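You operate a simulated robot arm through the tools that you are given. There is no shell and no other tool. Be economical: measure what you need, move in short steps, check, and stop when the job is done.

Carry out the task below with a simulated robot arm. There is one attempt and no reset: what you move stays moved.

Task
Plug the printer in, run one head clean and switch it off again.
Fine: plug in before you switch on. Where these are worked on the way, their far stop is far enough and under half their travel is too little: switch of the printer.

The check looks at the end state, three seconds after you hand in, the way a careful person would. Anything else that was tipped, shoved, dropped, spilled or broken makes it a failure.

Robot
A 7-joint arm with a two-finger parallel gripper, fixed in place. Base frame: the origin is at the foot of the arm, x ahead of it, y to its left, z up. Lengths are in m, angles in degrees, forces in N, time in s.
Its first joint turns from -149.0 to 149.0 degrees. Payload 3.5 kg.
Tool frame: the origin (TCP) lies between the finger pads and is the grasp point; the fingertips stand 0.023 m ahead of it; z points along the fingers, y is the line along which they close. Largest opening 0.094 m; finger width 0.038, thickness 0.01; the body of the gripper, 0.054 by 0.096 m, starts 0.039 m behind the TCP.
Orientation is that of the tool frame in the base frame, as a unit quaternion [w, x, y, z]. With the fingers straight down and closing along the base's y, the tool's x points along the base's -x, its y along +y and its z along -z.

Tools
- The arm moves only by the tool move_arm. Its argument "increments" is a list that holds one entry, the list of rows, each a list of 7 numbers: the gripper command, from -1 (fully open) to 1 (shut), values between in proportion, then the shift along the base's x, y, z in m, then the turn, a rotation vector about the base's x, y, z in degrees. In form: [[[claw, tx, ty, tz, rx, ry, rz], ...]]. A call has 1 to 10 rows; each row is the pose to reach, as a shift and turn from the pose commanded when the call began. Each row takes 0.2 s and may step no farther than 0.05 m and 8.6 degrees from the row before; otherwise, or with a gripper value out of range, the whole call is refused. A pose out of reach is approached as far as the arm can. The call stops where the force on the tool passes 40 N (or 10 N more than at its start, if that is more) or the arm is blocked; 0.2 s more then pass. Each finger travels about 0.153 m/s and halts on what it meets, pressing with about 25 N; the grip force reading is that of the motor and also rises with nothing between the fingers. The clock runs only during rows and for 0.2 s after the last one: add rows that repeat a pose to give the fingers time. The reply holds the time, the measured pose of the TCP, the force on the tool along the base axes, the opening and the grip force, in the units named above and with some noise, with the torque about the TCP (base axes, N m) and any sound that the robot's microphone picked up, and new pictures: "views" is both (left out), scene, wrist or none.
- Cameras (640 x 400 px; columns grow to the right, rows downward): "scene" is fixed at [0.0511, 0.4993, 1.6193]; the picture's right is [-0.49, -0.87, 0.00], its down [-0.47, 0.27, -0.84] and it looks along [0.73, -0.42, -0.54] (base axes); focal length 332 px, centre (320, 200). "wrist" rides on the gripper at [0.086, 0.016, -0.074] in the tool frame; the picture's right is [-0.18, 0.98, 0.00], its down [-0.58, -0.11, -0.81] and it looks along [-0.79, -0.15, 0.59] (tool axes); focal length 243 px, centre (320, 200). There is no depth. A picture from a camera that has moved, and an enlarged one, comes with that camera's place and axes in the base frame and with its lens.
- enlarge(camera, box): a new picture of the part [left, top, right, bottom] of that camera's present view, enlarged. It takes no simulated time.
- job_done(): hands the job in; it is judged then, once.

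Work in short steps. Places have to be worked out from the pictures, the camera data and where the tool is seen: move nearer, look again, correct. Check each grasp and each placing, and mend what went wrong. You have 120 turns and 200 pictures in all, those below and enlarged ones among them. Open the gripper and draw the arm clear of the work before you hand the job in, unless the task says otherwise; then end with one line.

The tools are called after "Call:" by a JSON object that holds its "method" and its "body". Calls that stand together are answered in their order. move_arm: Moves the arm, as the interface text tells. Its arguments: {"type":"object","properties":{"increments":{"type":"array","items":{"type":"array","items":{"type":"array","items":{"type":"number"}}}},"views":{"type":"string","enum":["both","scene","wrist","none"]}},"required":["increments"]} The other tools are called the same way: enlarge (camera, box) takes an enlarged picture of a part of a camera's view; job_done () hands the job in.

At the start:

```text
t: 0.0
tool_pos: [1.0869, 0.1505, 1.1378]
orientation: [0.0, 0.0, 1.0, 0.0]
wrist_force: [0.0, 0.2, -0.2]
wrist_torque: [-0.03, -0.01, 0.01]
gripper_width: 0.0941
gripper_force: 0.0
```

scene: 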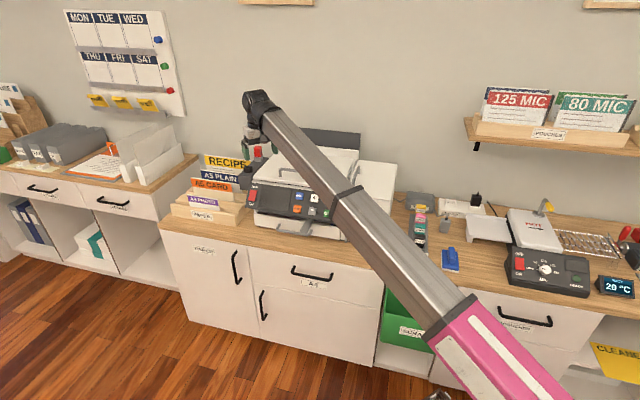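
wrist: 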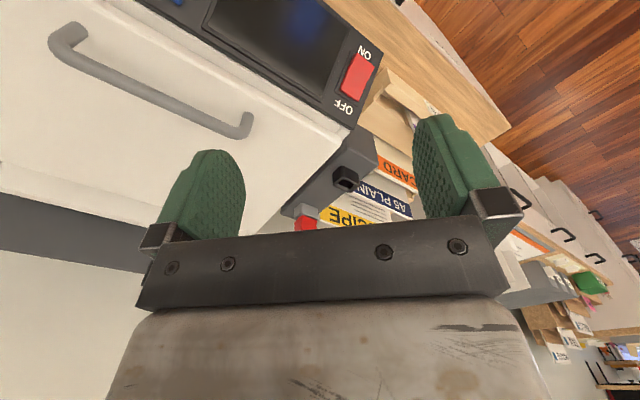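

The arm hangs above the printer. I'll look closely at the printer panel, the counter and the area to its right for the plug and socket.

Call:
{"method": "enlarge", "body": {"camera": "scene", "box": [170, 80, 410, 250]}}

Call:
{"method": "enlarge", "body": {"camera": "scene", "box": [380, 170, 540, 280]}}

Call:
{"method": "enlarge", "body": {"camera": "wrist", "box": [200, 0, 440, 240]}}

```text
2.35 times, centred on (290, 165) of scene
camera zoom: at [0.0511, 0.4993, 1.6193], right [-0.49, -0.87, 0.0], down [-0.47, 0.27, -0.84], along [0.73, -0.42, -0.54], focal length 782 px, centre (391, 282)
```

zoom: 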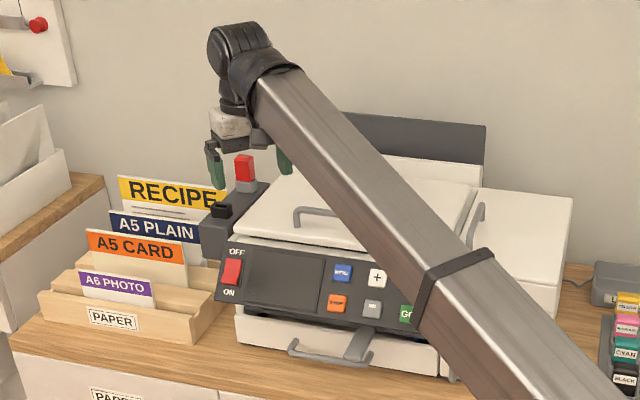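

```text
3.64 times, centred on (460, 225) of scene
camera zoom: at [0.0511, 0.4993, 1.6193], right [-0.49, -0.87, 0.0], down [-0.47, 0.27, -0.84], along [0.73, -0.42, -0.54], focal length 1209 px, centre (-189, 109)
```

zoom: 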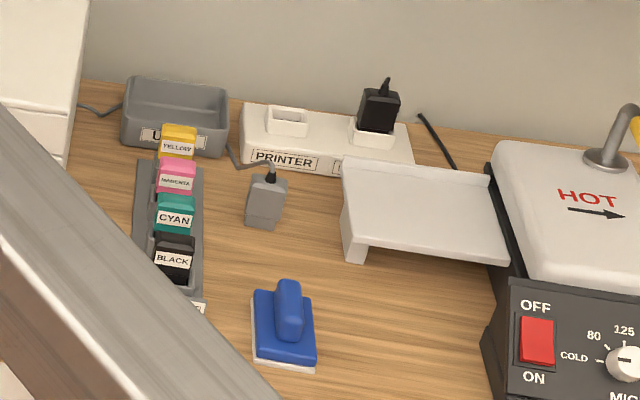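

```text
1.67 times, centred on (320, 120) of wrist
camera zoom: at [1.0003, 0.1661, 1.2132], right [0.18, 0.98, 0.0], down [0.58, -0.11, 0.81], along [0.79, -0.15, -0.59], focal length 404 px, centre (320, 333)
```

zoom: 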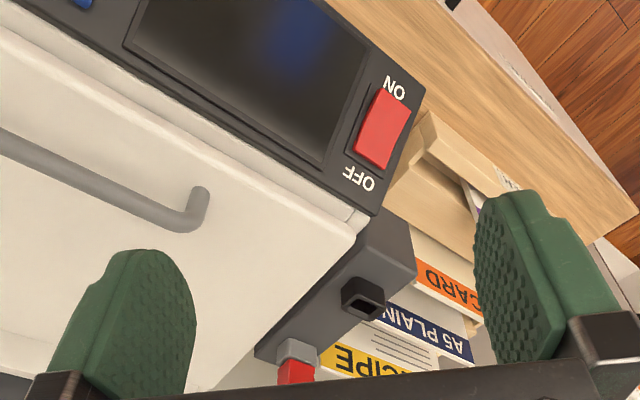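

Triangulating the red switch puts it near (1.153, 0.178, 0.924); the loose grey plug should be near (0.75, -0.49) and the PRINTER socket near (0.85, -0.64). I'll swing right at this height, yawed to face the wall, for a closer look.

Call:
{"method": "move_arm", "body": {"increments": [[[-1, -0.027, -0.04, 0, 0, 0, -3], [-1, -0.054, -0.08, 0, 0, 0, -6], [-1, -0.081, -0.12, 0, 0, 0, -9], [-1, -0.108, -0.16, 0, 0, 0, -12], [-1, -0.135, -0.2, 0, 0, 0, -15], [-1, -0.162, -0.24, 0, 0, 0, -18], [-1, -0.189, -0.28, 0, 0, 0, -21], [-1, -0.216, -0.32, 0, 0, 0, -24], [-1, -0.243, -0.36, 0, 0, 0, -27], [-1, -0.27, -0.4, 0, 0, 0, -30]]], "views": "both"}}

```text
t: 1.8
tool_pos: [0.8837, -0.1552, 1.1371]
orientation: [0.004, 0.197, 0.98, -0.001]
wrist_force: [4.5, -0.6, -9.6]
wrist_torque: [-0.32, -0.38, -0.13]
gripper_width: 0.0941
gripper_force: 0.1
stopped in row 8: the force on the tool passed its limit at 46 N (the readings are from after the stop); the commanded pose is now the measured one
camera wrist: at [0.8091, -0.1073, 1.2114], right [0.55, 0.84, 0.0], down [0.49, -0.32, 0.81], along [0.68, -0.44, -0.58], focal length 243 px, centre (320, 200)
```

scene: 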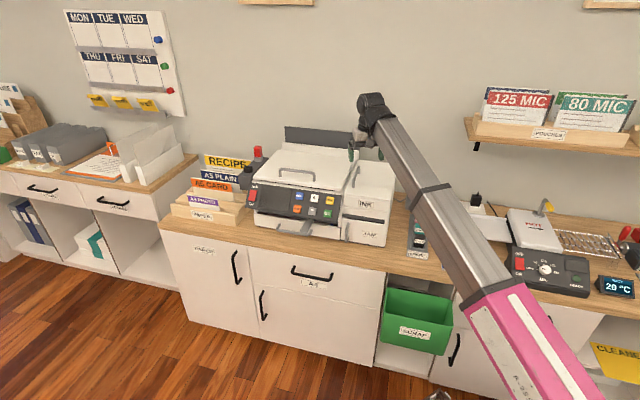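
wrist: 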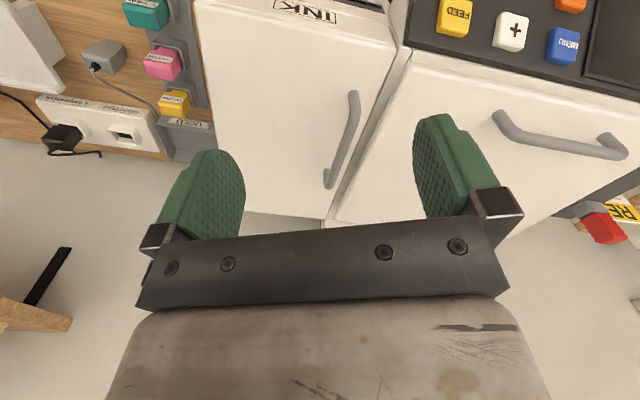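

The move stopped in row 8 on force, though I see no obvious contact. I'll look closely before going on.

Call:
{"method": "enlarge", "body": {"camera": "scene", "box": [240, 80, 440, 260]}}

Call:
{"method": "enlarge", "body": {"camera": "wrist", "box": [0, 0, 230, 180]}}

```text
2.22 times, centred on (340, 170) of scene
camera zoom: at [0.0511, 0.4993, 1.6193], right [-0.49, -0.87, 0.0], down [-0.47, 0.27, -0.84], along [0.73, -0.42, -0.54], focal length 739 px, centre (276, 267)
```

zoom: 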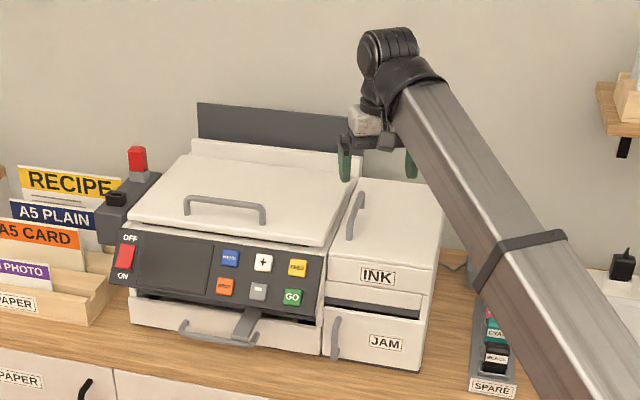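

```text
2.22 times, centred on (115, 90) of wrist
camera zoom: at [0.8091, -0.1073, 1.2114], right [0.55, 0.84, 0.0], down [0.49, -0.32, 0.81], along [0.68, -0.44, -0.58], focal length 539 px, centre (776, 444)
```

zoom: 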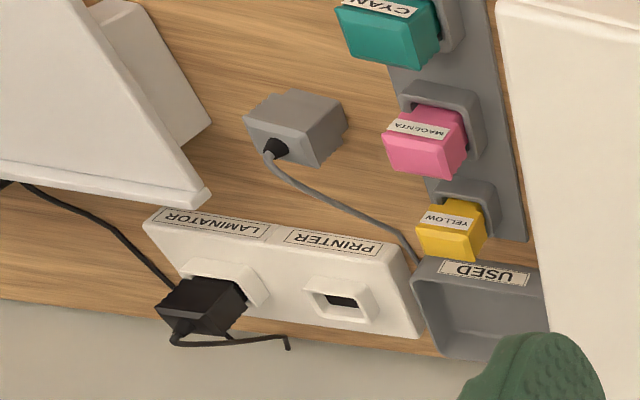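

No contact visible around the fingers; probably a dynamic effect. The plug stands upright near (0.775, -0.542) and the PRINTER socket is near (0.87, -0.667, 0.78). I move gently towards a point above the plug.

Call:
{"method": "move_arm", "body": {"increments": [[[-1, -0.01, -0.03, 0, 0, 0, -1], [-1, -0.02, -0.07, 0, 0, 0, -2], [-1, -0.03, -0.11, 0, 0, 0, -3], [-1, -0.042, -0.15, 0, 0, 0, -4], [-1, -0.054, -0.19, -0.01, 0, 0, -5], [-1, -0.066, -0.23, -0.03, 0, 0, -6], [-1, -0.078, -0.27, -0.05, 0, 0, -7], [-1, -0.09, -0.31, -0.07, 0, 0, -7], [-1, -0.1, -0.34, -0.09, 0, 0, -7], [-1, -0.11, -0.36, -0.11, 0, 0, -7]]]}}

```text
t: 2.3
tool_pos: [0.8684, -0.2086, 1.1371]
orientation: [0.006, 0.212, 0.977, -0.001]
wrist_force: [1.1, -4.6, -5.4]
wrist_torque: [0.1, -0.36, 0.29]
gripper_width: 0.0938
gripper_force: 0.0
stopped in row 2: the force on the tool passed its limit at 43 N (the readings are from after the stop); the commanded pose is now the measured one
camera wrist: at [0.7958, -0.1591, 1.2112], right [0.57, 0.82, 0.0], down [0.47, -0.34, 0.81], along [0.67, -0.47, -0.58], focal length 243 px, centre (320, 200)
```

scene: 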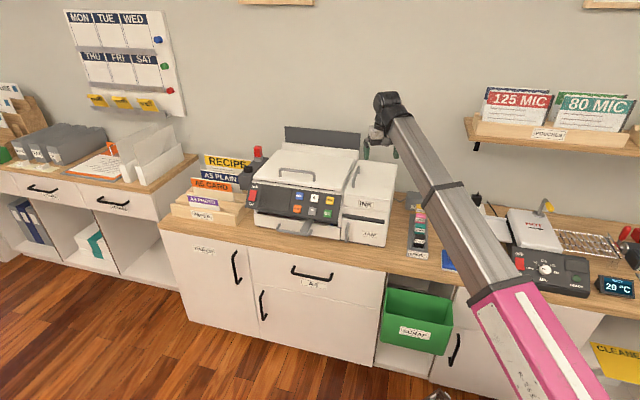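
wrist: 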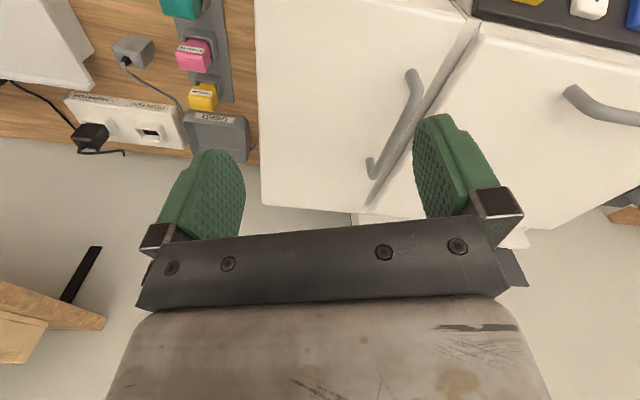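

Stopped again with nothing visibly touched. I'll test with small slow steps to see whether the force comes from contact or just motion.

Call:
{"method": "move_arm", "body": {"increments": [[[-1, 0, 0, 0, 0, 0, 0], [-1, -0.003, -0.01, 0, 0, 0, 0], [-1, -0.006, -0.02, 0, 0, 0, 0], [-1, -0.009, -0.03, 0, 0, 0, 0], [-1, -0.013, -0.045, 0, 0, 0, 0], [-1, -0.017, -0.06, 0, 0, 0, 0], [-1, -0.021, -0.075, 0, 0, 0, 0], [-1, -0.025, -0.09, 0, 0, 0, 0], [-1, -0.028, -0.1, 0, 0, 0, 0], [-1, -0.03, -0.105, 0, 0, 0, 0]]], "views": "none"}}

```text
t: 3.6
tool_pos: [0.856, -0.2575, 1.1377]
orientation: [0.008, 0.214, 0.977, -0.002]
wrist_force: [2.1, -3.0, -5.8]
wrist_torque: [0.02, -0.34, 0.24]
gripper_width: 0.0939
gripper_force: 0.1
stopped in row 6: the force on the tool passed its limit at 41 N (the readings are from after the stop); the commanded pose is now the measured one
```

Call:
{"method": "move_arm", "body": {"increments": [[[-1, 0, 0, 0, 0, 0, 0], [-1, 0, 0, 0, 0, 0, 0], [-1, 0, 0, 0, 0, 0, 0]]], "views": "both"}}

Call:
{"method": "enlarge", "body": {"camera": "scene", "box": [320, 70, 480, 190]}}

```text
t: 4.4
tool_pos: [0.8558, -0.2578, 1.1374]
orientation: [0.008, 0.214, 0.977, -0.001]
wrist_force: [3.8, -3.5, -12.0]
wrist_torque: [-0.31, -0.72, 0.1]
gripper_width: 0.094
gripper_force: 0.0
camera wrist: at [0.7826, -0.2062, 1.211], right [0.58, 0.82, 0.0], down [0.47, -0.34, 0.82], along [0.67, -0.47, -0.58], focal length 243 px, centre (320, 200)
```

scene: 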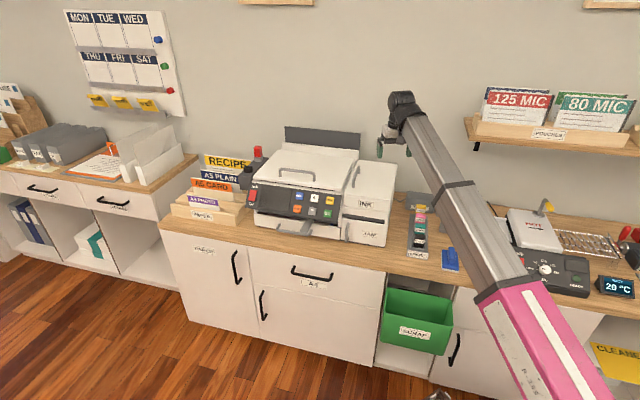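
wrist: 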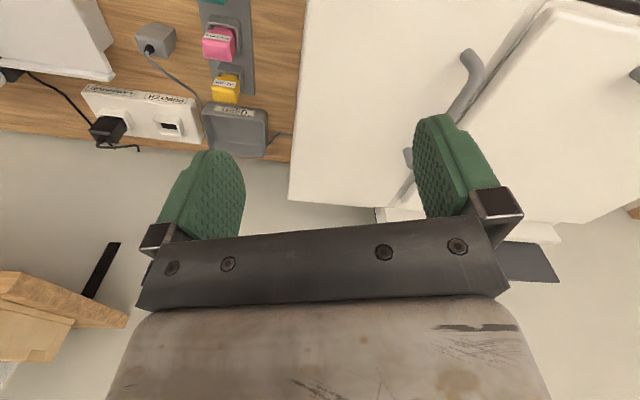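

```text
3.33 times, centred on (400, 130) of scene
camera zoom: at [0.0511, 0.4993, 1.6193], right [-0.49, -0.87, 0.0], down [-0.47, 0.27, -0.84], along [0.73, -0.42, -0.54], focal length 1108 px, centre (53, 433)
```

zoom: 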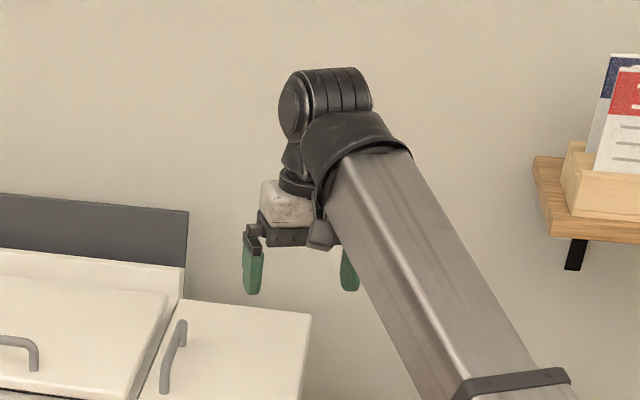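

The forearm looks pressed close to the gripper body: tool-down this high and near folds the wrist against the forearm. I'll go lower, tilting the fingers slightly outward, while moving off the printer's ink unit.

Call:
{"method": "move_arm", "body": {"increments": [[[-1, 0.01, -0.01, 0, -1.2, -3.8, 0], [-1, 0.02, -0.02, 0, -2.3, -7.7, 0], [-1, 0.02, -0.04, -0.01, -3.4, -11.5, 0], [-1, 0.015, -0.07, -0.02, -4.5, -14.5, 0], [-1, 0.01, -0.1, -0.03, -4.5, -14.5, 0], [-1, 0, -0.13, -0.04, -4.5, -14.5, 0], [-1, -0.01, -0.16, -0.05, -4.5, -14.5, 0]]]}}

```text
t: 6.0
tool_pos: [0.8458, -0.4173, 1.0874]
orientation: [0.14, 0.212, 0.967, -0.012]
wrist_force: [0.5, 0.3, -0.1]
wrist_torque: [-0.01, -0.04, -0.02]
gripper_width: 0.0939
gripper_force: 0.0
camera wrist: at [0.7572, -0.3619, 1.1366], right [0.57, 0.82, 0.08], down [0.25, -0.27, 0.93], along [0.79, -0.51, -0.36], focal length 243 px, centre (320, 200)
```

scene: 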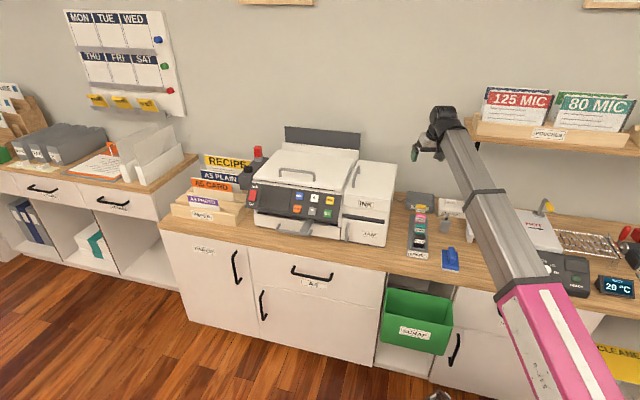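
wrist: 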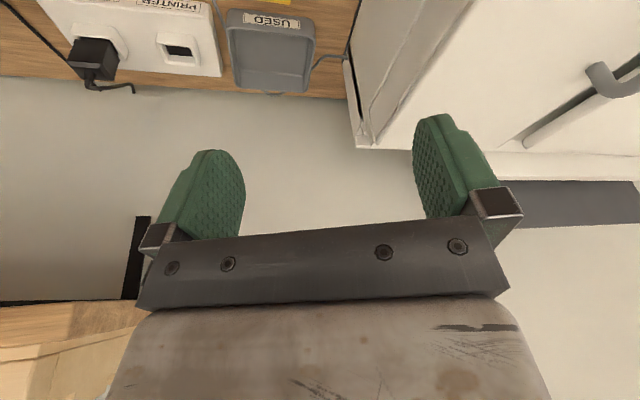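

Force is now zero, so it was the forearm. Now back and lower to see the plug from nearby.

Call:
{"method": "move_arm", "body": {"increments": [[[-1, -0.02, -0.015, -0.02, 0, 0, 0], [-1, -0.04, -0.03, -0.045, 0, 0, 0], [-1, -0.06, -0.045, -0.07, 0, 0, 0], [-1, -0.08, -0.06, -0.1, 0, 0, 0], [-1, -0.1, -0.07, -0.13, 0, 0, 0]]]}}

```text
t: 7.2
tool_pos: [0.7454, -0.4875, 0.9574]
orientation: [0.139, 0.213, 0.967, -0.012]
wrist_force: [-0.4, 0.1, 0.4]
wrist_torque: [-0.01, -0.01, 0.01]
gripper_width: 0.0939
gripper_force: 0.0
camera wrist: at [0.6574, -0.4315, 1.0055], right [0.57, 0.82, 0.08], down [0.25, -0.27, 0.93], along [0.79, -0.51, -0.36], focal length 243 px, centre (320, 200)
```

scene: 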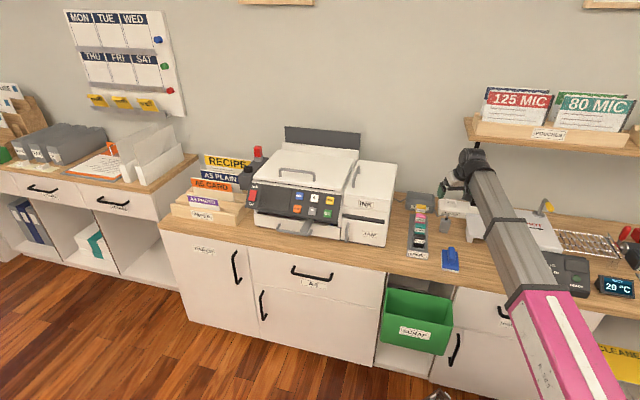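
wrist: 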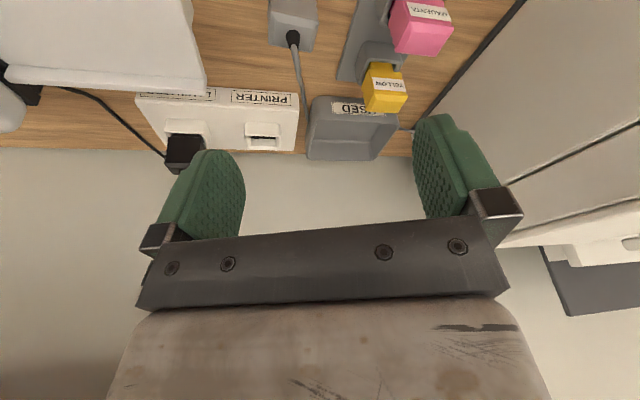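

Call:
{"method": "enlarge", "body": {"camera": "wrist", "box": [120, 0, 440, 180]}}

Call:
{"method": "enlarge", "body": {"camera": "scene", "box": [390, 170, 490, 270]}}

Call:
{"method": "enlarge", "body": {"camera": "scene", "box": [230, 140, 400, 250]}}

```text
2.00 times, centred on (280, 90) of wrist
camera zoom: at [0.6574, -0.4315, 1.0055], right [0.57, 0.82, 0.08], down [0.25, -0.27, 0.93], along [0.79, -0.51, -0.36], focal length 485 px, centre (400, 420)
```

zoom: 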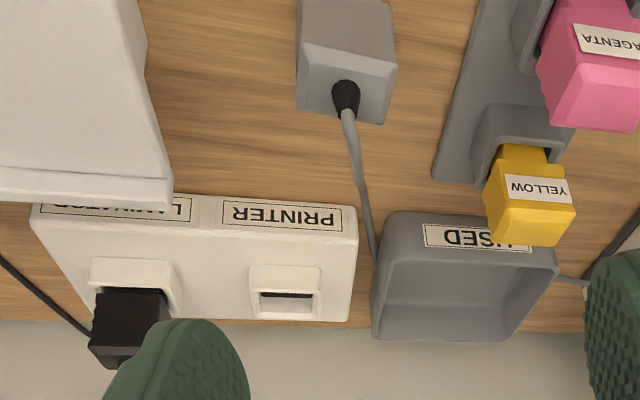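

```text
4.00 times, centred on (440, 220) of scene
camera zoom: at [0.0511, 0.4993, 1.6193], right [-0.49, -0.87, 0.0], down [-0.47, 0.27, -0.84], along [0.73, -0.42, -0.54], focal length 1330 px, centre (-160, 120)
```

zoom: 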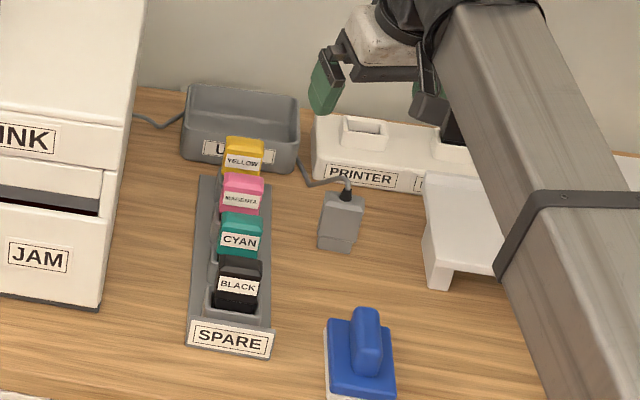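

```text
3.64 times, centred on (315, 195) of scene
camera zoom: at [0.0511, 0.4993, 1.6193], right [-0.49, -0.87, 0.0], down [-0.47, 0.27, -0.84], along [0.73, -0.42, -0.54], focal length 1209 px, centre (338, 218)
```

zoom: 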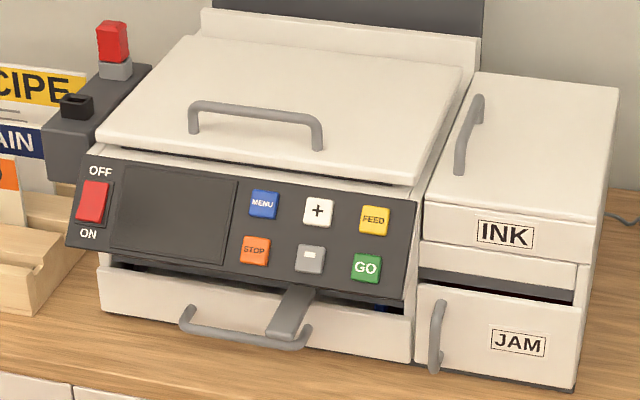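

The plug stands upright with its top near (0.776, -0.526, 0.793); counter at about z 0.733, and counter direction is roughly 45° in the base frame. I square the gripper to the counter (yaw -45°, tilt 25° outward for reach) above the plug with a partly closed claw.

Call:
{"method": "move_arm", "body": {"increments": [[[-0.5, 0.005, -0.005, -0.01, -1.4, -1.3, -4.1], [-0.5, 0.01, -0.012, -0.02, -2.8, -2.5, -8.2], [-0.5, 0.016, -0.02, -0.03, -4.1, -3.8, -12.4], [-0.5, 0.022, -0.03, -0.04, -5.5, -5.0, -16.5], [-0.5, 0.03, -0.04, -0.06, -6.9, -6.3, -20.6], [-0.5, 0.03, -0.04, -0.06, -6.9, -6.3, -20.6]]]}}

Call:
{"method": "enlarge", "body": {"camera": "wrist", "box": [160, 0, 480, 200]}}

Call:
{"method": "enlarge", "body": {"camera": "scene", "box": [390, 150, 510, 270]}}

```text
t: 8.6
tool_pos: [0.7752, -0.5269, 0.8967]
orientation: [0.2, 0.373, 0.902, -0.084]
wrist_force: [0.4, -0.2, 0.3]
wrist_torque: [0.01, 0.01, 0.01]
gripper_width: 0.0706
gripper_force: 0.0
camera wrist: at [0.7087, -0.4382, 0.9286], right [0.81, 0.58, 0.08], down [0.06, -0.21, 0.98], along [0.58, -0.79, -0.2], focal length 243 px, centre (320, 200)
```

scene: 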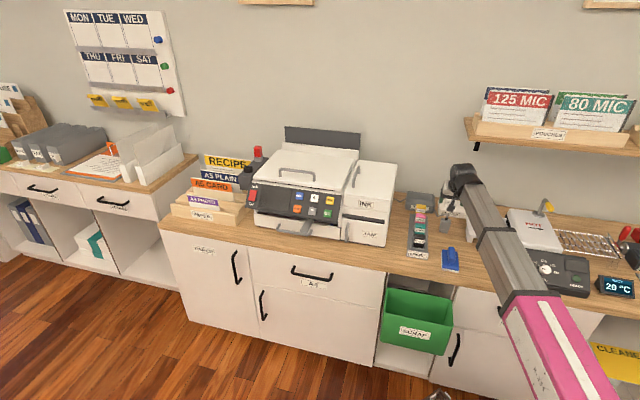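
wrist: 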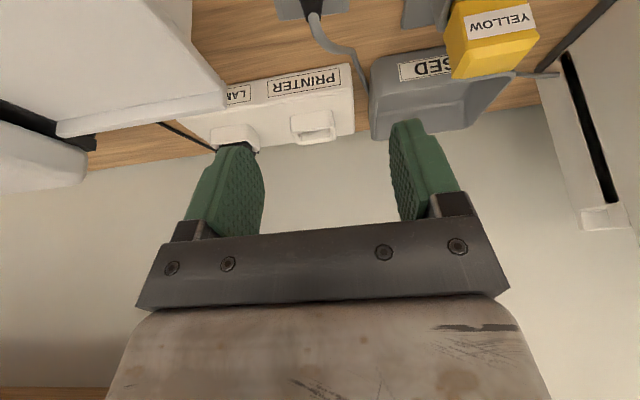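

```text
2.00 times, centred on (320, 100) of wrist
camera zoom: at [0.7087, -0.4382, 0.9286], right [0.81, 0.58, 0.08], down [0.06, -0.21, 0.98], along [0.58, -0.79, -0.2], focal length 485 px, centre (320, 400)
```

zoom: 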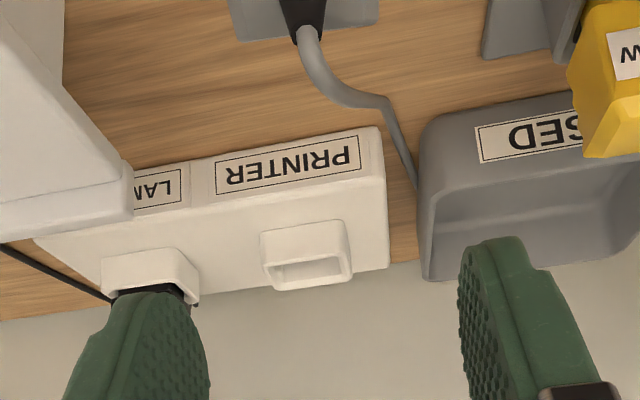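

```text
3.33 times, centred on (450, 210) of scene
camera zoom: at [0.0511, 0.4993, 1.6193], right [-0.49, -0.87, 0.0], down [-0.47, 0.27, -0.84], along [0.73, -0.42, -0.54], focal length 1108 px, centre (-113, 167)
```

zoom: 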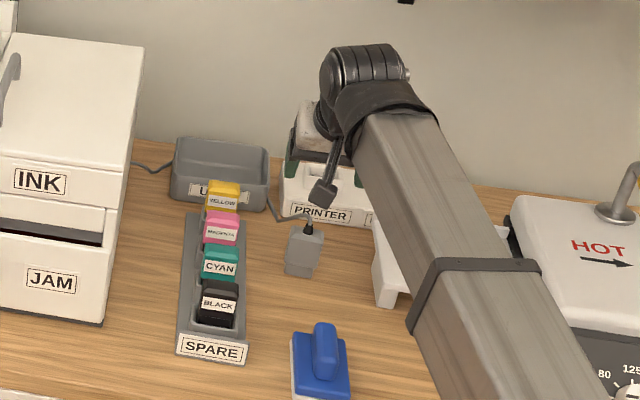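

The gripper is nearly square with strip and plug, and laterally within about 2 mm. I descend onto the plug to z≈0.783.

Call:
{"method": "move_arm", "body": {"increments": [[[-0.5, -0.001, 0.001, -0.03, 0, 0, 0], [-0.5, -0.002, 0.003, -0.06, 0, 0, 0], [-0.5, -0.002, 0.003, -0.085, 0, 0, 0], [-0.5, -0.002, 0.003, -0.105, 0, 0, 0], [-0.5, -0.002, 0.003, -0.113, 0, 0, 0], [-0.5, -0.002, 0.003, -0.113, 0, 0, 0]]]}}

Call:
{"method": "enlarge", "body": {"camera": "scene", "box": [400, 160, 500, 260]}}

Call:
{"method": "enlarge", "body": {"camera": "wrist", "box": [160, 60, 480, 260]}}

```text
t: 10.0
tool_pos: [0.7734, -0.523, 0.7846]
orientation: [0.199, 0.373, 0.902, -0.083]
wrist_force: [0.0, 0.4, 0.3]
wrist_torque: [0.03, 0.0, 0.01]
gripper_width: 0.0706
gripper_force: 0.0
camera wrist: at [0.707, -0.4352, 0.816], right [0.81, 0.58, 0.08], down [0.06, -0.21, 0.98], along [0.58, -0.79, -0.2], focal length 243 px, centre (320, 200)
```

scene: 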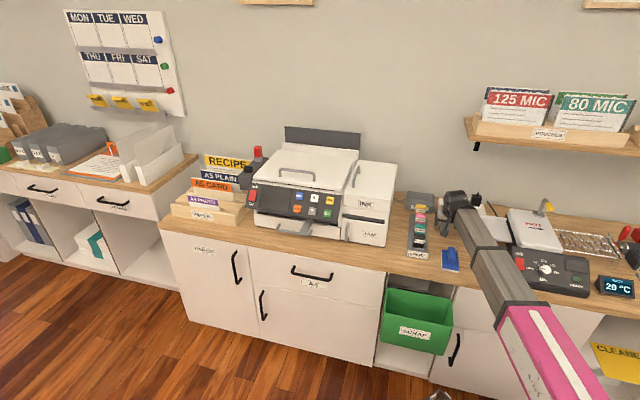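
wrist: 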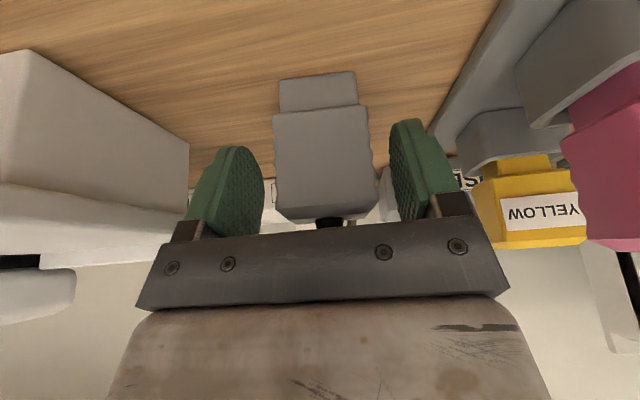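

```text
4.00 times, centred on (450, 210) of scene
camera zoom: at [0.0511, 0.4993, 1.6193], right [-0.49, -0.87, 0.0], down [-0.47, 0.27, -0.84], along [0.73, -0.42, -0.54], focal length 1330 px, centre (-200, 160)
```

zoom: 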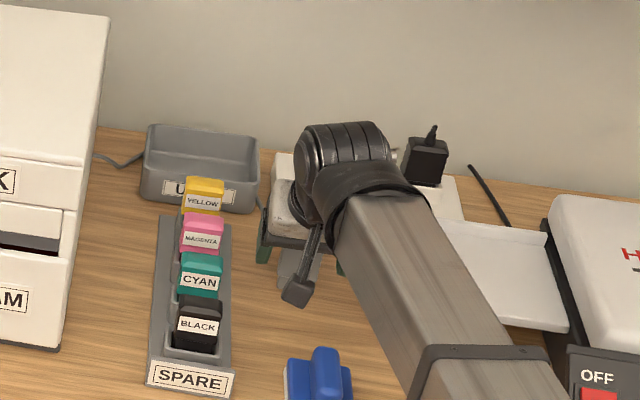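

```text
2.00 times, centred on (320, 160) of wrist
camera zoom: at [0.707, -0.4352, 0.816], right [0.81, 0.58, 0.08], down [0.06, -0.21, 0.98], along [0.58, -0.79, -0.2], focal length 485 px, centre (320, 280)
```

zoom: 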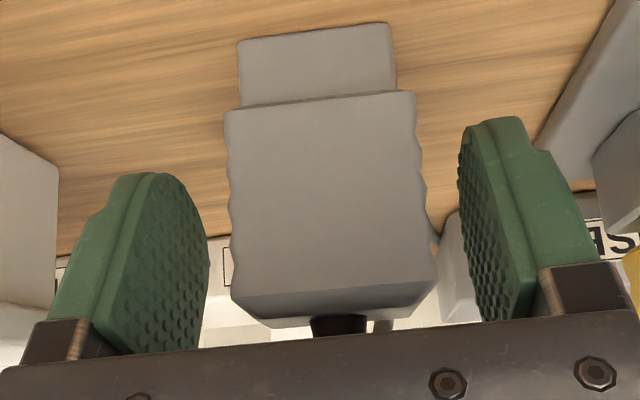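

The plug is centred between the pads. Closing the gripper.

Call:
{"method": "move_arm", "body": {"increments": [[[0, 0, 0, 0, 0, 0, 0], [0.4, 0, 0, 0, 0, 0, 0], [0.8, 0, 0, 0, 0, 0, 0], [1, 0, 0, 0, 0, 0, 0], [1, 0, 0, 0, 0, 0, 0]]], "views": "wrist"}}

```text
t: 11.2
tool_pos: [0.7723, -0.5227, 0.7854]
orientation: [0.2, 0.373, 0.902, -0.083]
wrist_force: [0.2, 0.2, 0.1]
wrist_torque: [0.02, -0.01, -0.01]
gripper_width: 0.0395
gripper_force: 25.0
camera wrist: at [0.707, -0.4352, 0.8161], right [0.81, 0.58, 0.08], down [0.06, -0.21, 0.98], along [0.58, -0.79, -0.2], focal length 243 px, centre (320, 200)
```

wrist: 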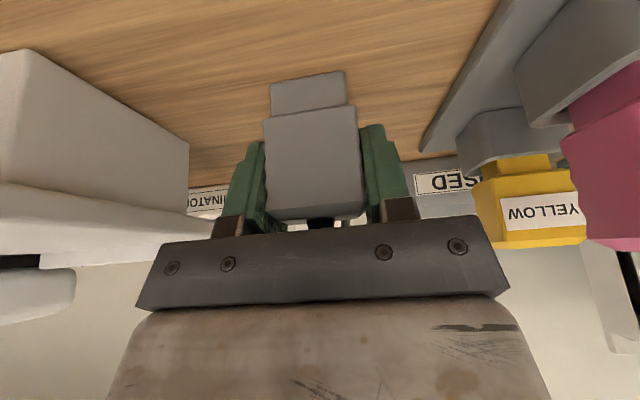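

Firm grip at 39.5 mm. I lift the plug, then move part-way towards the socket and look.

Call:
{"method": "move_arm", "body": {"increments": [[[1, 0, 0, 0.02, 0, 0, 0], [1, 0, 0, 0.05, 0, 0, 0], [1, 0, 0, 0.08, 0, 0, 0], [1, 0.005, -0.01, 0.1, 0, 0, 0], [1, 0.02, -0.035, 0.105, 0, 0, 0], [1, 0.035, -0.06, 0.105, 0, 0, 0], [1, 0.05, -0.085, 0.105, 0, 0, 0], [1, 0.064, -0.106, 0.105, 0, 0, 0], [1, 0.064, -0.106, 0.105, 0, 0, 0]]]}}

Call:
{"method": "enlarge", "body": {"camera": "scene", "box": [400, 140, 520, 250]}}

Call:
{"method": "enlarge", "body": {"camera": "wrist", "box": [160, 40, 480, 240]}}

```text
t: 13.2
tool_pos: [0.8383, -0.6285, 0.8892]
orientation: [0.2, 0.373, 0.902, -0.084]
wrist_force: [-0.2, 0.4, -0.7]
wrist_torque: [0.03, 0.0, 0.0]
gripper_width: 0.0396
gripper_force: 25.0
camera wrist: at [0.771, -0.5409, 0.9206], right [0.81, 0.58, 0.08], down [0.06, -0.21, 0.98], along [0.58, -0.79, -0.2], focal length 243 px, centre (320, 200)
```

scene: 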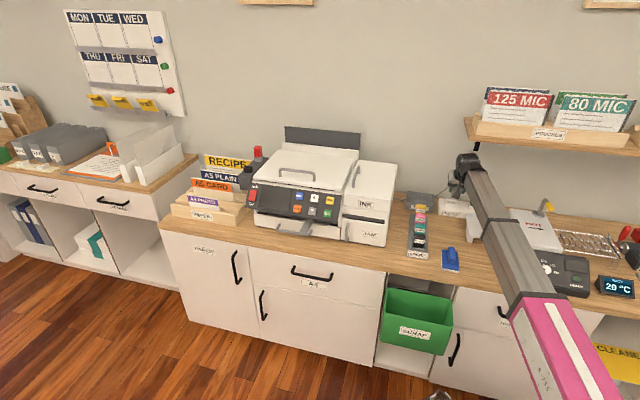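
wrist: 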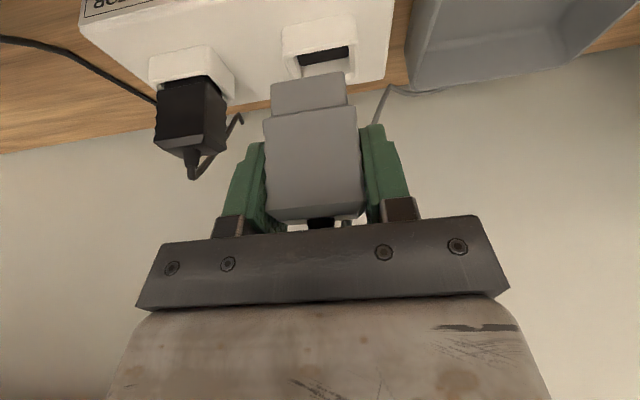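

```text
3.64 times, centred on (460, 195) of scene
camera zoom: at [0.0511, 0.4993, 1.6193], right [-0.49, -0.87, 0.0], down [-0.47, 0.27, -0.84], along [0.73, -0.42, -0.54], focal length 1209 px, centre (-189, 218)
```

zoom: 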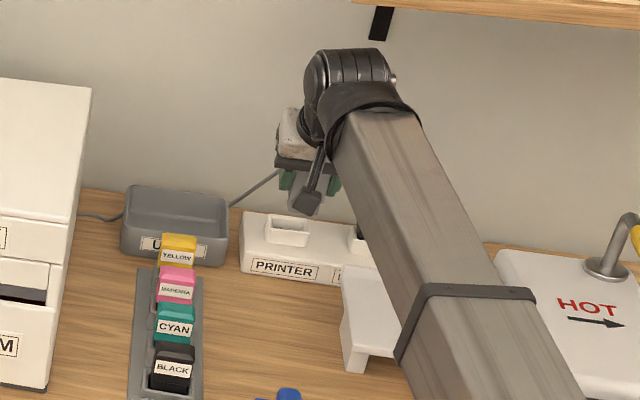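

```text
2.00 times, centred on (320, 140) of wrist
camera zoom: at [0.771, -0.5409, 0.9206], right [0.81, 0.58, 0.08], down [0.06, -0.21, 0.98], along [0.58, -0.79, -0.2], focal length 485 px, centre (320, 320)
```

zoom: 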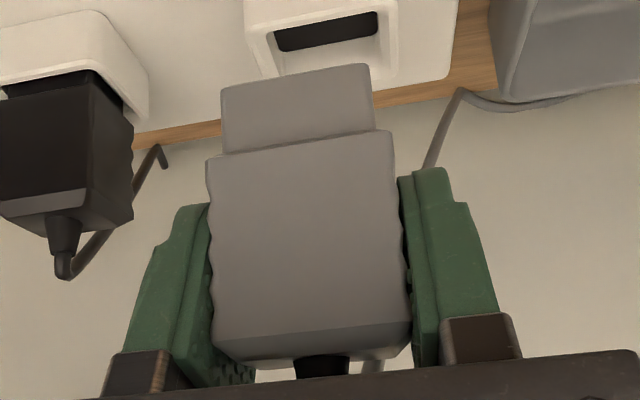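

The plug is held straight; the socket opening shows just beyond it. I raise 4 cm for a second viewing angle to fix the socket's height and depth.

Call:
{"method": "move_arm", "body": {"increments": [[[1, 0, 0, 0.02, 0, 0, 0], [1, 0, 0, 0.04, 0, 0, 0], [1, 0, 0, 0.04, 0, 0, 0]]], "views": "none"}}

Call:
{"method": "enlarge", "body": {"camera": "wrist", "box": [220, 0, 420, 125]}}

Call:
{"method": "enlarge", "body": {"camera": "scene", "box": [430, 160, 490, 220]}}

```text
t: 14.0
tool_pos: [0.8383, -0.6285, 0.9304]
orientation: [0.199, 0.373, 0.902, -0.083]
wrist_force: [0.3, -0.2, -0.9]
wrist_torque: [-0.01, 0.0, -0.02]
gripper_width: 0.0396
gripper_force: 25.0
```

```text
3.20 times, centred on (320, 62) of wrist
camera zoom: at [0.772, -0.5406, 0.9607], right [0.81, 0.58, 0.08], down [0.06, -0.21, 0.98], along [0.58, -0.79, -0.2], focal length 776 px, centre (320, 640)
```

zoom: 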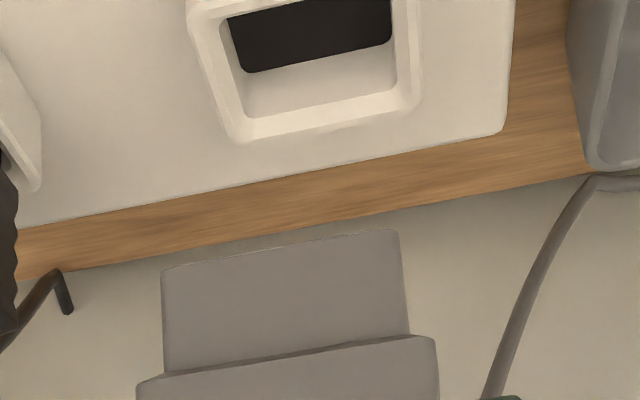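

```text
6.67 times, centred on (460, 190) of scene
camera zoom: at [0.0511, 0.4993, 1.6193], right [-0.49, -0.87, 0.0], down [-0.47, 0.27, -0.84], along [0.73, -0.42, -0.54], focal length 2216 px, centre (-613, 267)
```

zoom: 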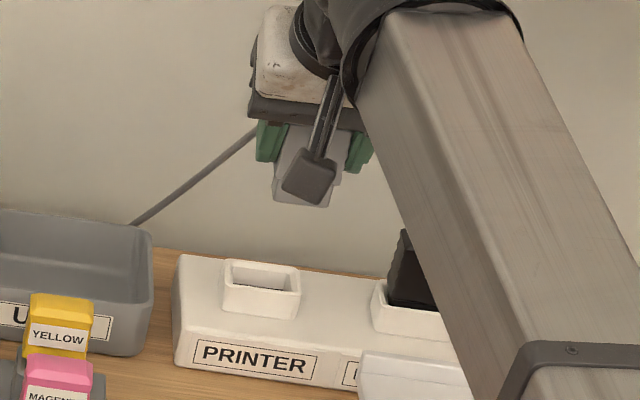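

Triangulation gives the socket collar top at z≈0.809 with opening centre at about 28 mm farther towards the wall and 4.5 mm left of the plug. I move above it, turn 2°, and lower to just above the collar.

Call:
{"method": "move_arm", "body": {"increments": [[[1, 0.008, -0.006, 0, 0, 0, 0.7], [1, 0.016, -0.012, 0, 0, 0, 1.4], [1, 0.023, -0.0166, 0, 0, 0, 2], [1, 0.023, -0.0166, -0.02, 0, 0, 2], [1, 0.023, -0.0166, -0.04, 0, 0, 2], [1, 0.023, -0.0166, -0.055, 0, 0, 2], [1, 0.023, -0.0166, -0.064, 0, 0, 2], [1, 0.023, -0.0166, -0.064, 0, 0, 2]]], "views": "none"}}

Call:
{"method": "enlarge", "body": {"camera": "wrist", "box": [200, 20, 440, 170]}}

Call:
{"method": "enlarge", "body": {"camera": "scene", "box": [430, 160, 490, 220]}}

```text
t: 15.8
tool_pos: [0.8601, -0.6468, 0.8643]
orientation: [0.201, 0.357, 0.909, -0.079]
wrist_force: [-0.4, 0.2, -0.1]
wrist_torque: [0.0, 0.01, 0.01]
gripper_width: 0.0395
gripper_force: 25.3
```

```text
2.67 times, centred on (320, 95) of wrist
camera zoom: at [0.7915, -0.5604, 0.8963], right [0.79, 0.61, 0.08], down [0.06, -0.21, 0.98], along [0.61, -0.77, -0.2], focal length 647 px, centre (320, 480)
```

zoom: 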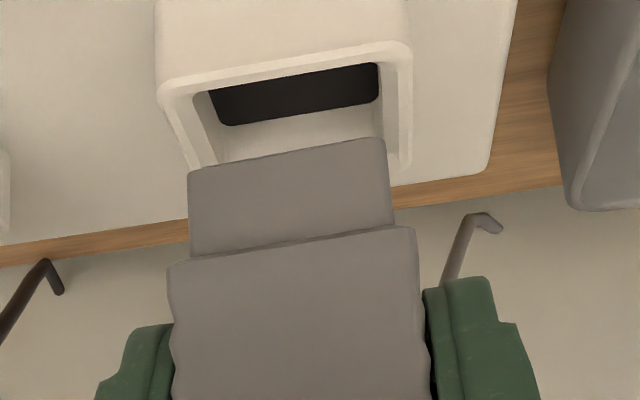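

```text
6.67 times, centred on (460, 190) of scene
camera zoom: at [0.0511, 0.4993, 1.6193], right [-0.49, -0.87, 0.0], down [-0.47, 0.27, -0.84], along [0.73, -0.42, -0.54], focal length 2216 px, centre (-613, 267)
```

zoom: 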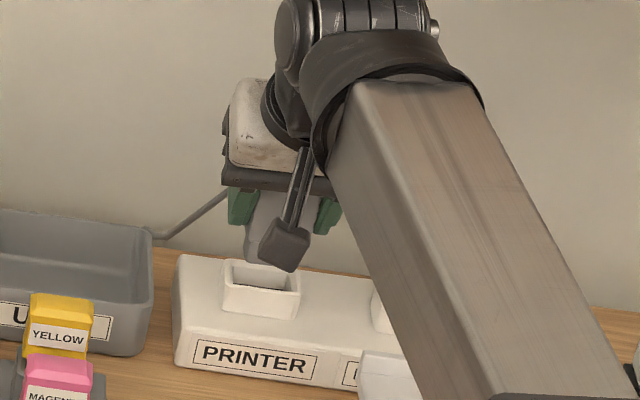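

Alignment of angle is good; hole centre looks ~5 mm farther towards the wall and ~2 mm left. Correct and lower 10 mm, then look at the rim against the plug.

Call:
{"method": "move_arm", "body": {"increments": [[[1, 0.005, -0.002, 0, 0, 0, 0], [1, 0.005, -0.002, -0.005, 0, 0, 0], [1, 0.005, -0.002, -0.01, 0, 0, 0], [1, 0.005, -0.002, -0.01, 0, 0, 0]]], "views": "none"}}

Call:
{"method": "enlarge", "body": {"camera": "wrist", "box": [220, 40, 400, 150]}}

Call:
{"method": "enlarge", "body": {"camera": "scene", "box": [440, 180, 480, 215]}}

```text
t: 16.8
tool_pos: [0.8665, -0.6493, 0.8551]
orientation: [0.202, 0.357, 0.909, -0.08]
wrist_force: [0.7, -0.7, -0.1]
wrist_torque: [-0.01, 0.02, 0.01]
gripper_width: 0.0394
gripper_force: 25.3
```

```text
3.56 times, centred on (310, 95) of wrist
camera zoom: at [0.7961, -0.5626, 0.8866], right [0.79, 0.61, 0.08], down [0.06, -0.21, 0.98], along [0.61, -0.77, -0.2], focal length 863 px, centre (356, 573)
```

zoom: 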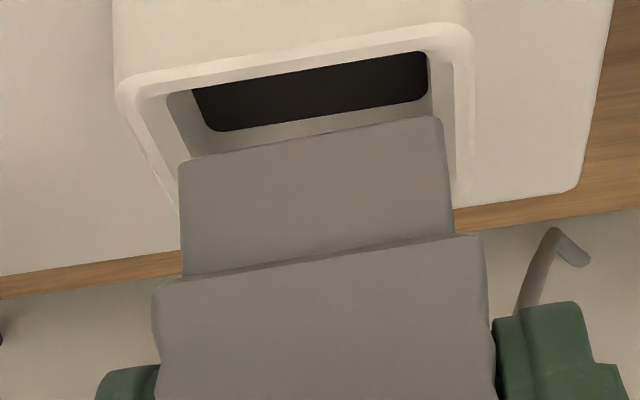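

```text
11.43 times, centred on (460, 198) of scene
camera zoom: at [0.0511, 0.4993, 1.6193], right [-0.49, -0.87, 0.0], down [-0.47, 0.27, -0.84], along [0.73, -0.42, -0.54], focal length 3799 px, centre (-1280, 229)
```

zoom: 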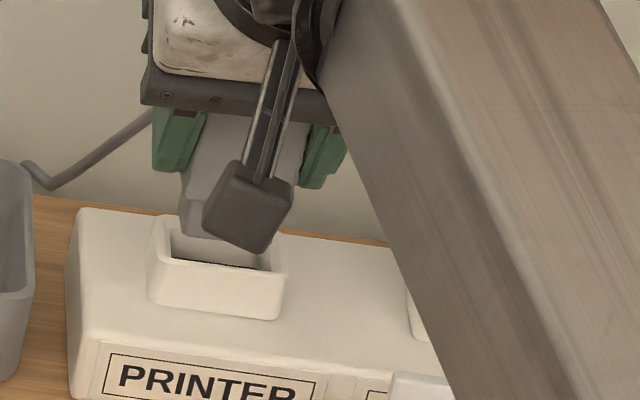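

Call:
{"method": "enlarge", "body": {"camera": "scene", "box": [446, 192, 474, 210]}}

Call:
{"method": "enlarge", "body": {"camera": "wrist", "box": [245, 45, 355, 115]}}

```text
16.00 times, centred on (460, 201) of scene
camera zoom: at [0.0511, 0.4993, 1.6193], right [-0.49, -0.87, 0.0], down [-0.47, 0.27, -0.84], along [0.73, -0.42, -0.54], focal length 5318 px, centre (-1920, 184)
```

zoom: 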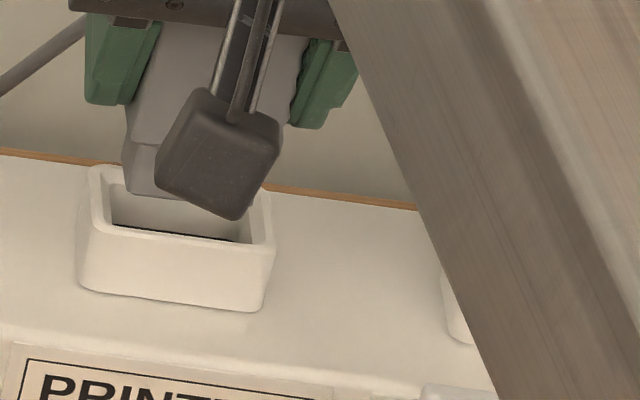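

```text
5.71 times, centred on (300, 80) of wrist
camera zoom: at [0.7961, -0.5626, 0.8866], right [0.79, 0.61, 0.08], down [0.06, -0.21, 0.98], along [0.61, -0.77, -0.2], focal length 1386 px, centre (434, 886)
```

zoom: 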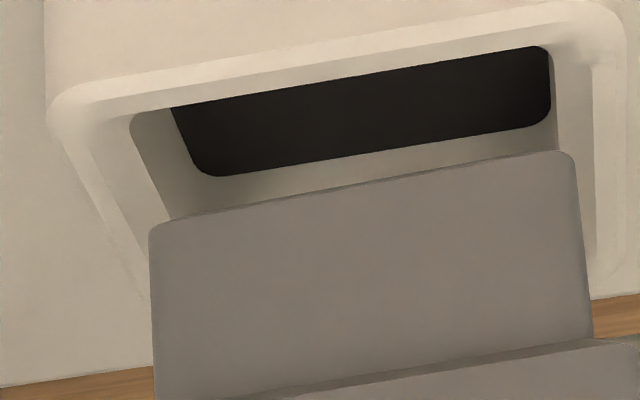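

Readings agree that the rim is about 8 mm below the plug's nose and nearly aligned. I nudge 1 mm left/1 mm back and lower gently, watching the force.

Call:
{"method": "move_arm", "body": {"increments": [[[1, 0.0, 0.0014, 0, 0, 0, 0], [1, 0, 0.0014, -0.003, 0, 0, 0], [1, 0, 0.0014, -0.006, 0, 0, 0], [1, 0, 0.0014, -0.008, 0, 0, 0], [1, 0, 0.0014, -0.01, 0, 0, 0], [1, 0, 0.0014, -0.01, 0, 0, 0]]], "views": "none"}}

Call:
{"method": "enlarge", "body": {"camera": "wrist", "box": [240, 40, 370, 120]}}

Call:
{"method": "enlarge", "body": {"camera": "scene", "box": [446, 192, 474, 210]}}

```text
t: 18.2
tool_pos: [0.8665, -0.6467, 0.8452]
orientation: [0.201, 0.357, 0.908, -0.08]
wrist_force: [0.2, 0.4, -0.3]
wrist_torque: [-0.01, 0.03, 0.0]
gripper_width: 0.0393
gripper_force: 25.4
```

```text
4.92 times, centred on (305, 80) of wrist
camera zoom: at [0.796, -0.5611, 0.8768], right [0.79, 0.61, 0.08], down [0.06, -0.21, 0.98], along [0.61, -0.77, -0.2], focal length 1194 px, centre (394, 791)
```

zoom: 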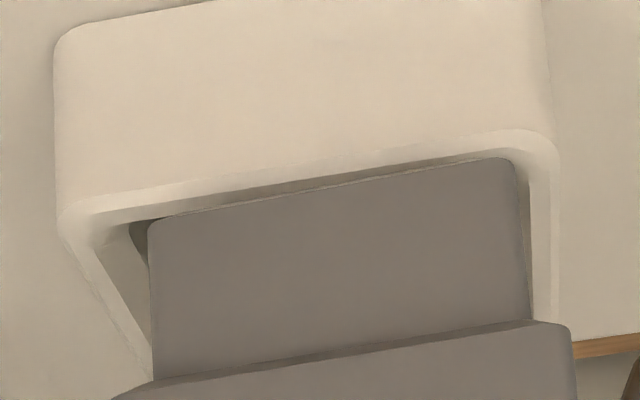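

```text
16.00 times, centred on (460, 201) of scene
camera zoom: at [0.0511, 0.4993, 1.6193], right [-0.49, -0.87, 0.0], down [-0.47, 0.27, -0.84], along [0.73, -0.42, -0.54], focal length 5318 px, centre (-1920, 184)
```

zoom: 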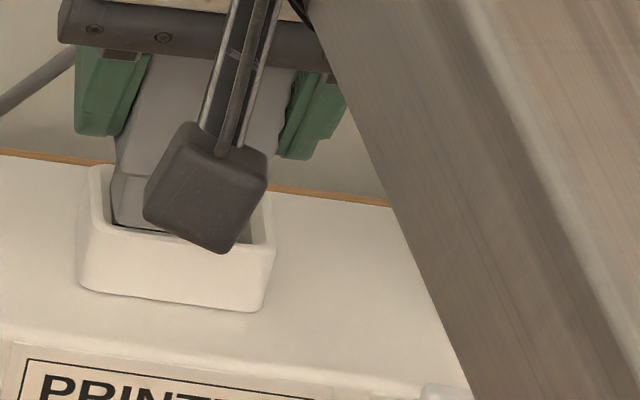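

Nose is entering the opening with no force. Shift 0.7 mm right, then continue lowering.

Call:
{"method": "move_arm", "body": {"increments": [[[1, -0.0003, -0.0007, 0, 0, 0, 0], [1, -0.0003, -0.0007, -0.002, 0, 0, 0], [1, -0.0003, -0.0007, -0.004, 0, 0, 0], [1, -0.0003, -0.0007, -0.006, 0, 0, 0], [1, -0.0003, -0.0007, -0.006, 0, 0, 0]]], "views": "none"}}

Call:
{"method": "enlarge", "body": {"camera": "wrist", "box": [240, 40, 370, 120]}}

Call:
{"method": "enlarge", "body": {"camera": "scene", "box": [446, 192, 474, 210]}}

```text
t: 19.4
tool_pos: [0.8663, -0.6464, 0.8408]
orientation: [0.202, 0.357, 0.908, -0.08]
wrist_force: [-0.5, 0.0, 16.7]
wrist_torque: [0.16, 0.13, 0.0]
gripper_width: 0.0393
gripper_force: 24.9
```

```text
4.92 times, centred on (305, 80) of wrist
camera zoom: at [0.7955, -0.5615, 0.8722], right [0.79, 0.61, 0.08], down [0.06, -0.2, 0.98], along [0.61, -0.77, -0.2], focal length 1194 px, centre (394, 791)
```

zoom: 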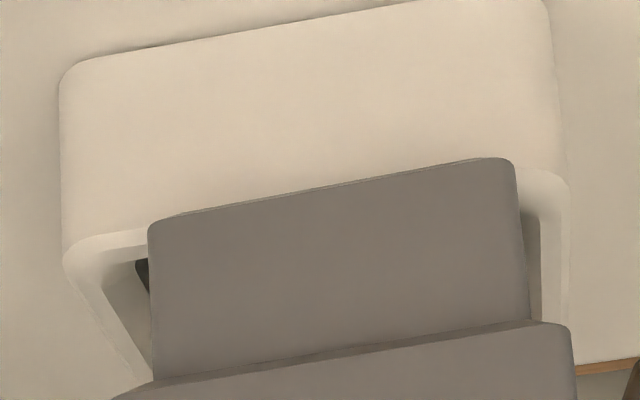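

```text
16.00 times, centred on (460, 201) of scene
camera zoom: at [0.0511, 0.4993, 1.6193], right [-0.49, -0.87, 0.0], down [-0.47, 0.27, -0.84], along [0.73, -0.42, -0.54], focal length 5318 px, centre (-1920, 184)
```

zoom: 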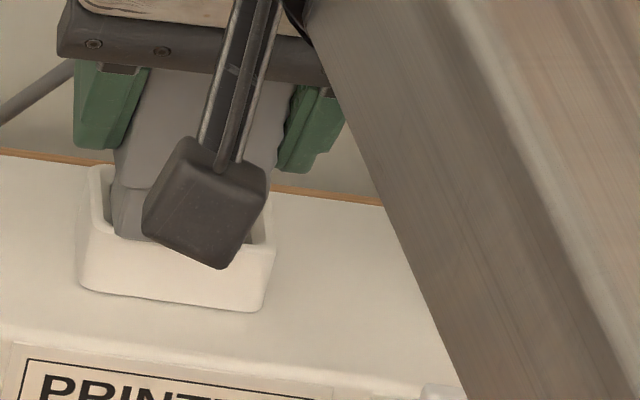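

The nose rests on the near rim (17 N); it needs about 6 mm more towards the wall and 1 mm right. Lift slightly, shift, and retry.

Call:
{"method": "move_arm", "body": {"increments": [[[1, 0, 0, 0.006, 0, 0, 0], [1, 0.0035, -0.0049, 0.006, 0, 0, 0], [1, 0.0035, -0.0049, 0.003, 0, 0, 0], [1, 0.0035, -0.0049, 0.0, 0, 0, 0], [1, 0.0035, -0.0049, -0.003, 0, 0, 0], [1, 0.0035, -0.0049, -0.003, 0, 0, 0]]], "views": "none"}}

Call:
{"method": "enlarge", "body": {"camera": "wrist", "box": [240, 40, 370, 120]}}

Call:
{"method": "enlarge", "body": {"camera": "scene", "box": [446, 192, 474, 210]}}

```text
t: 20.8
tool_pos: [0.8682, -0.652, 0.8384]
orientation: [0.201, 0.357, 0.909, -0.081]
wrist_force: [0.8, -2.5, 20.4]
wrist_torque: [0.27, 0.08, 0.02]
gripper_width: 0.0395
gripper_force: 25.0
```

```text
4.92 times, centred on (305, 80) of wrist
camera zoom: at [0.7991, -0.5665, 0.8691], right [0.79, 0.61, 0.08], down [0.06, -0.2, 0.98], along [0.61, -0.77, -0.2], focal length 1194 px, centre (394, 791)
```

zoom: 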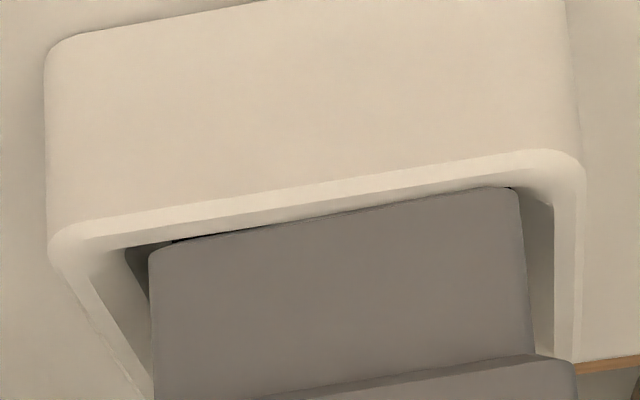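

```text
16.00 times, centred on (460, 201) of scene
camera zoom: at [0.0511, 0.4993, 1.6193], right [-0.49, -0.87, 0.0], down [-0.47, 0.27, -0.84], along [0.73, -0.42, -0.54], focal length 5318 px, centre (-1920, 184)
```

zoom: 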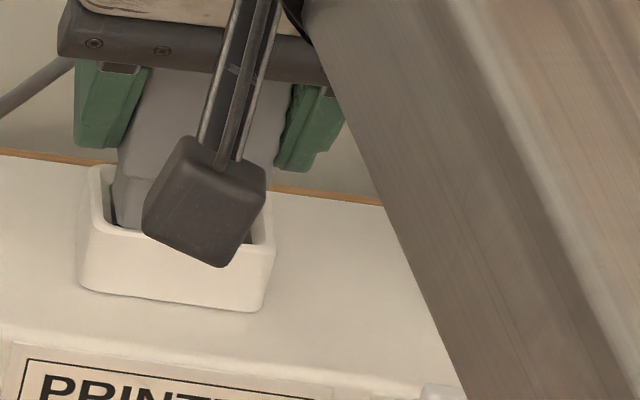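

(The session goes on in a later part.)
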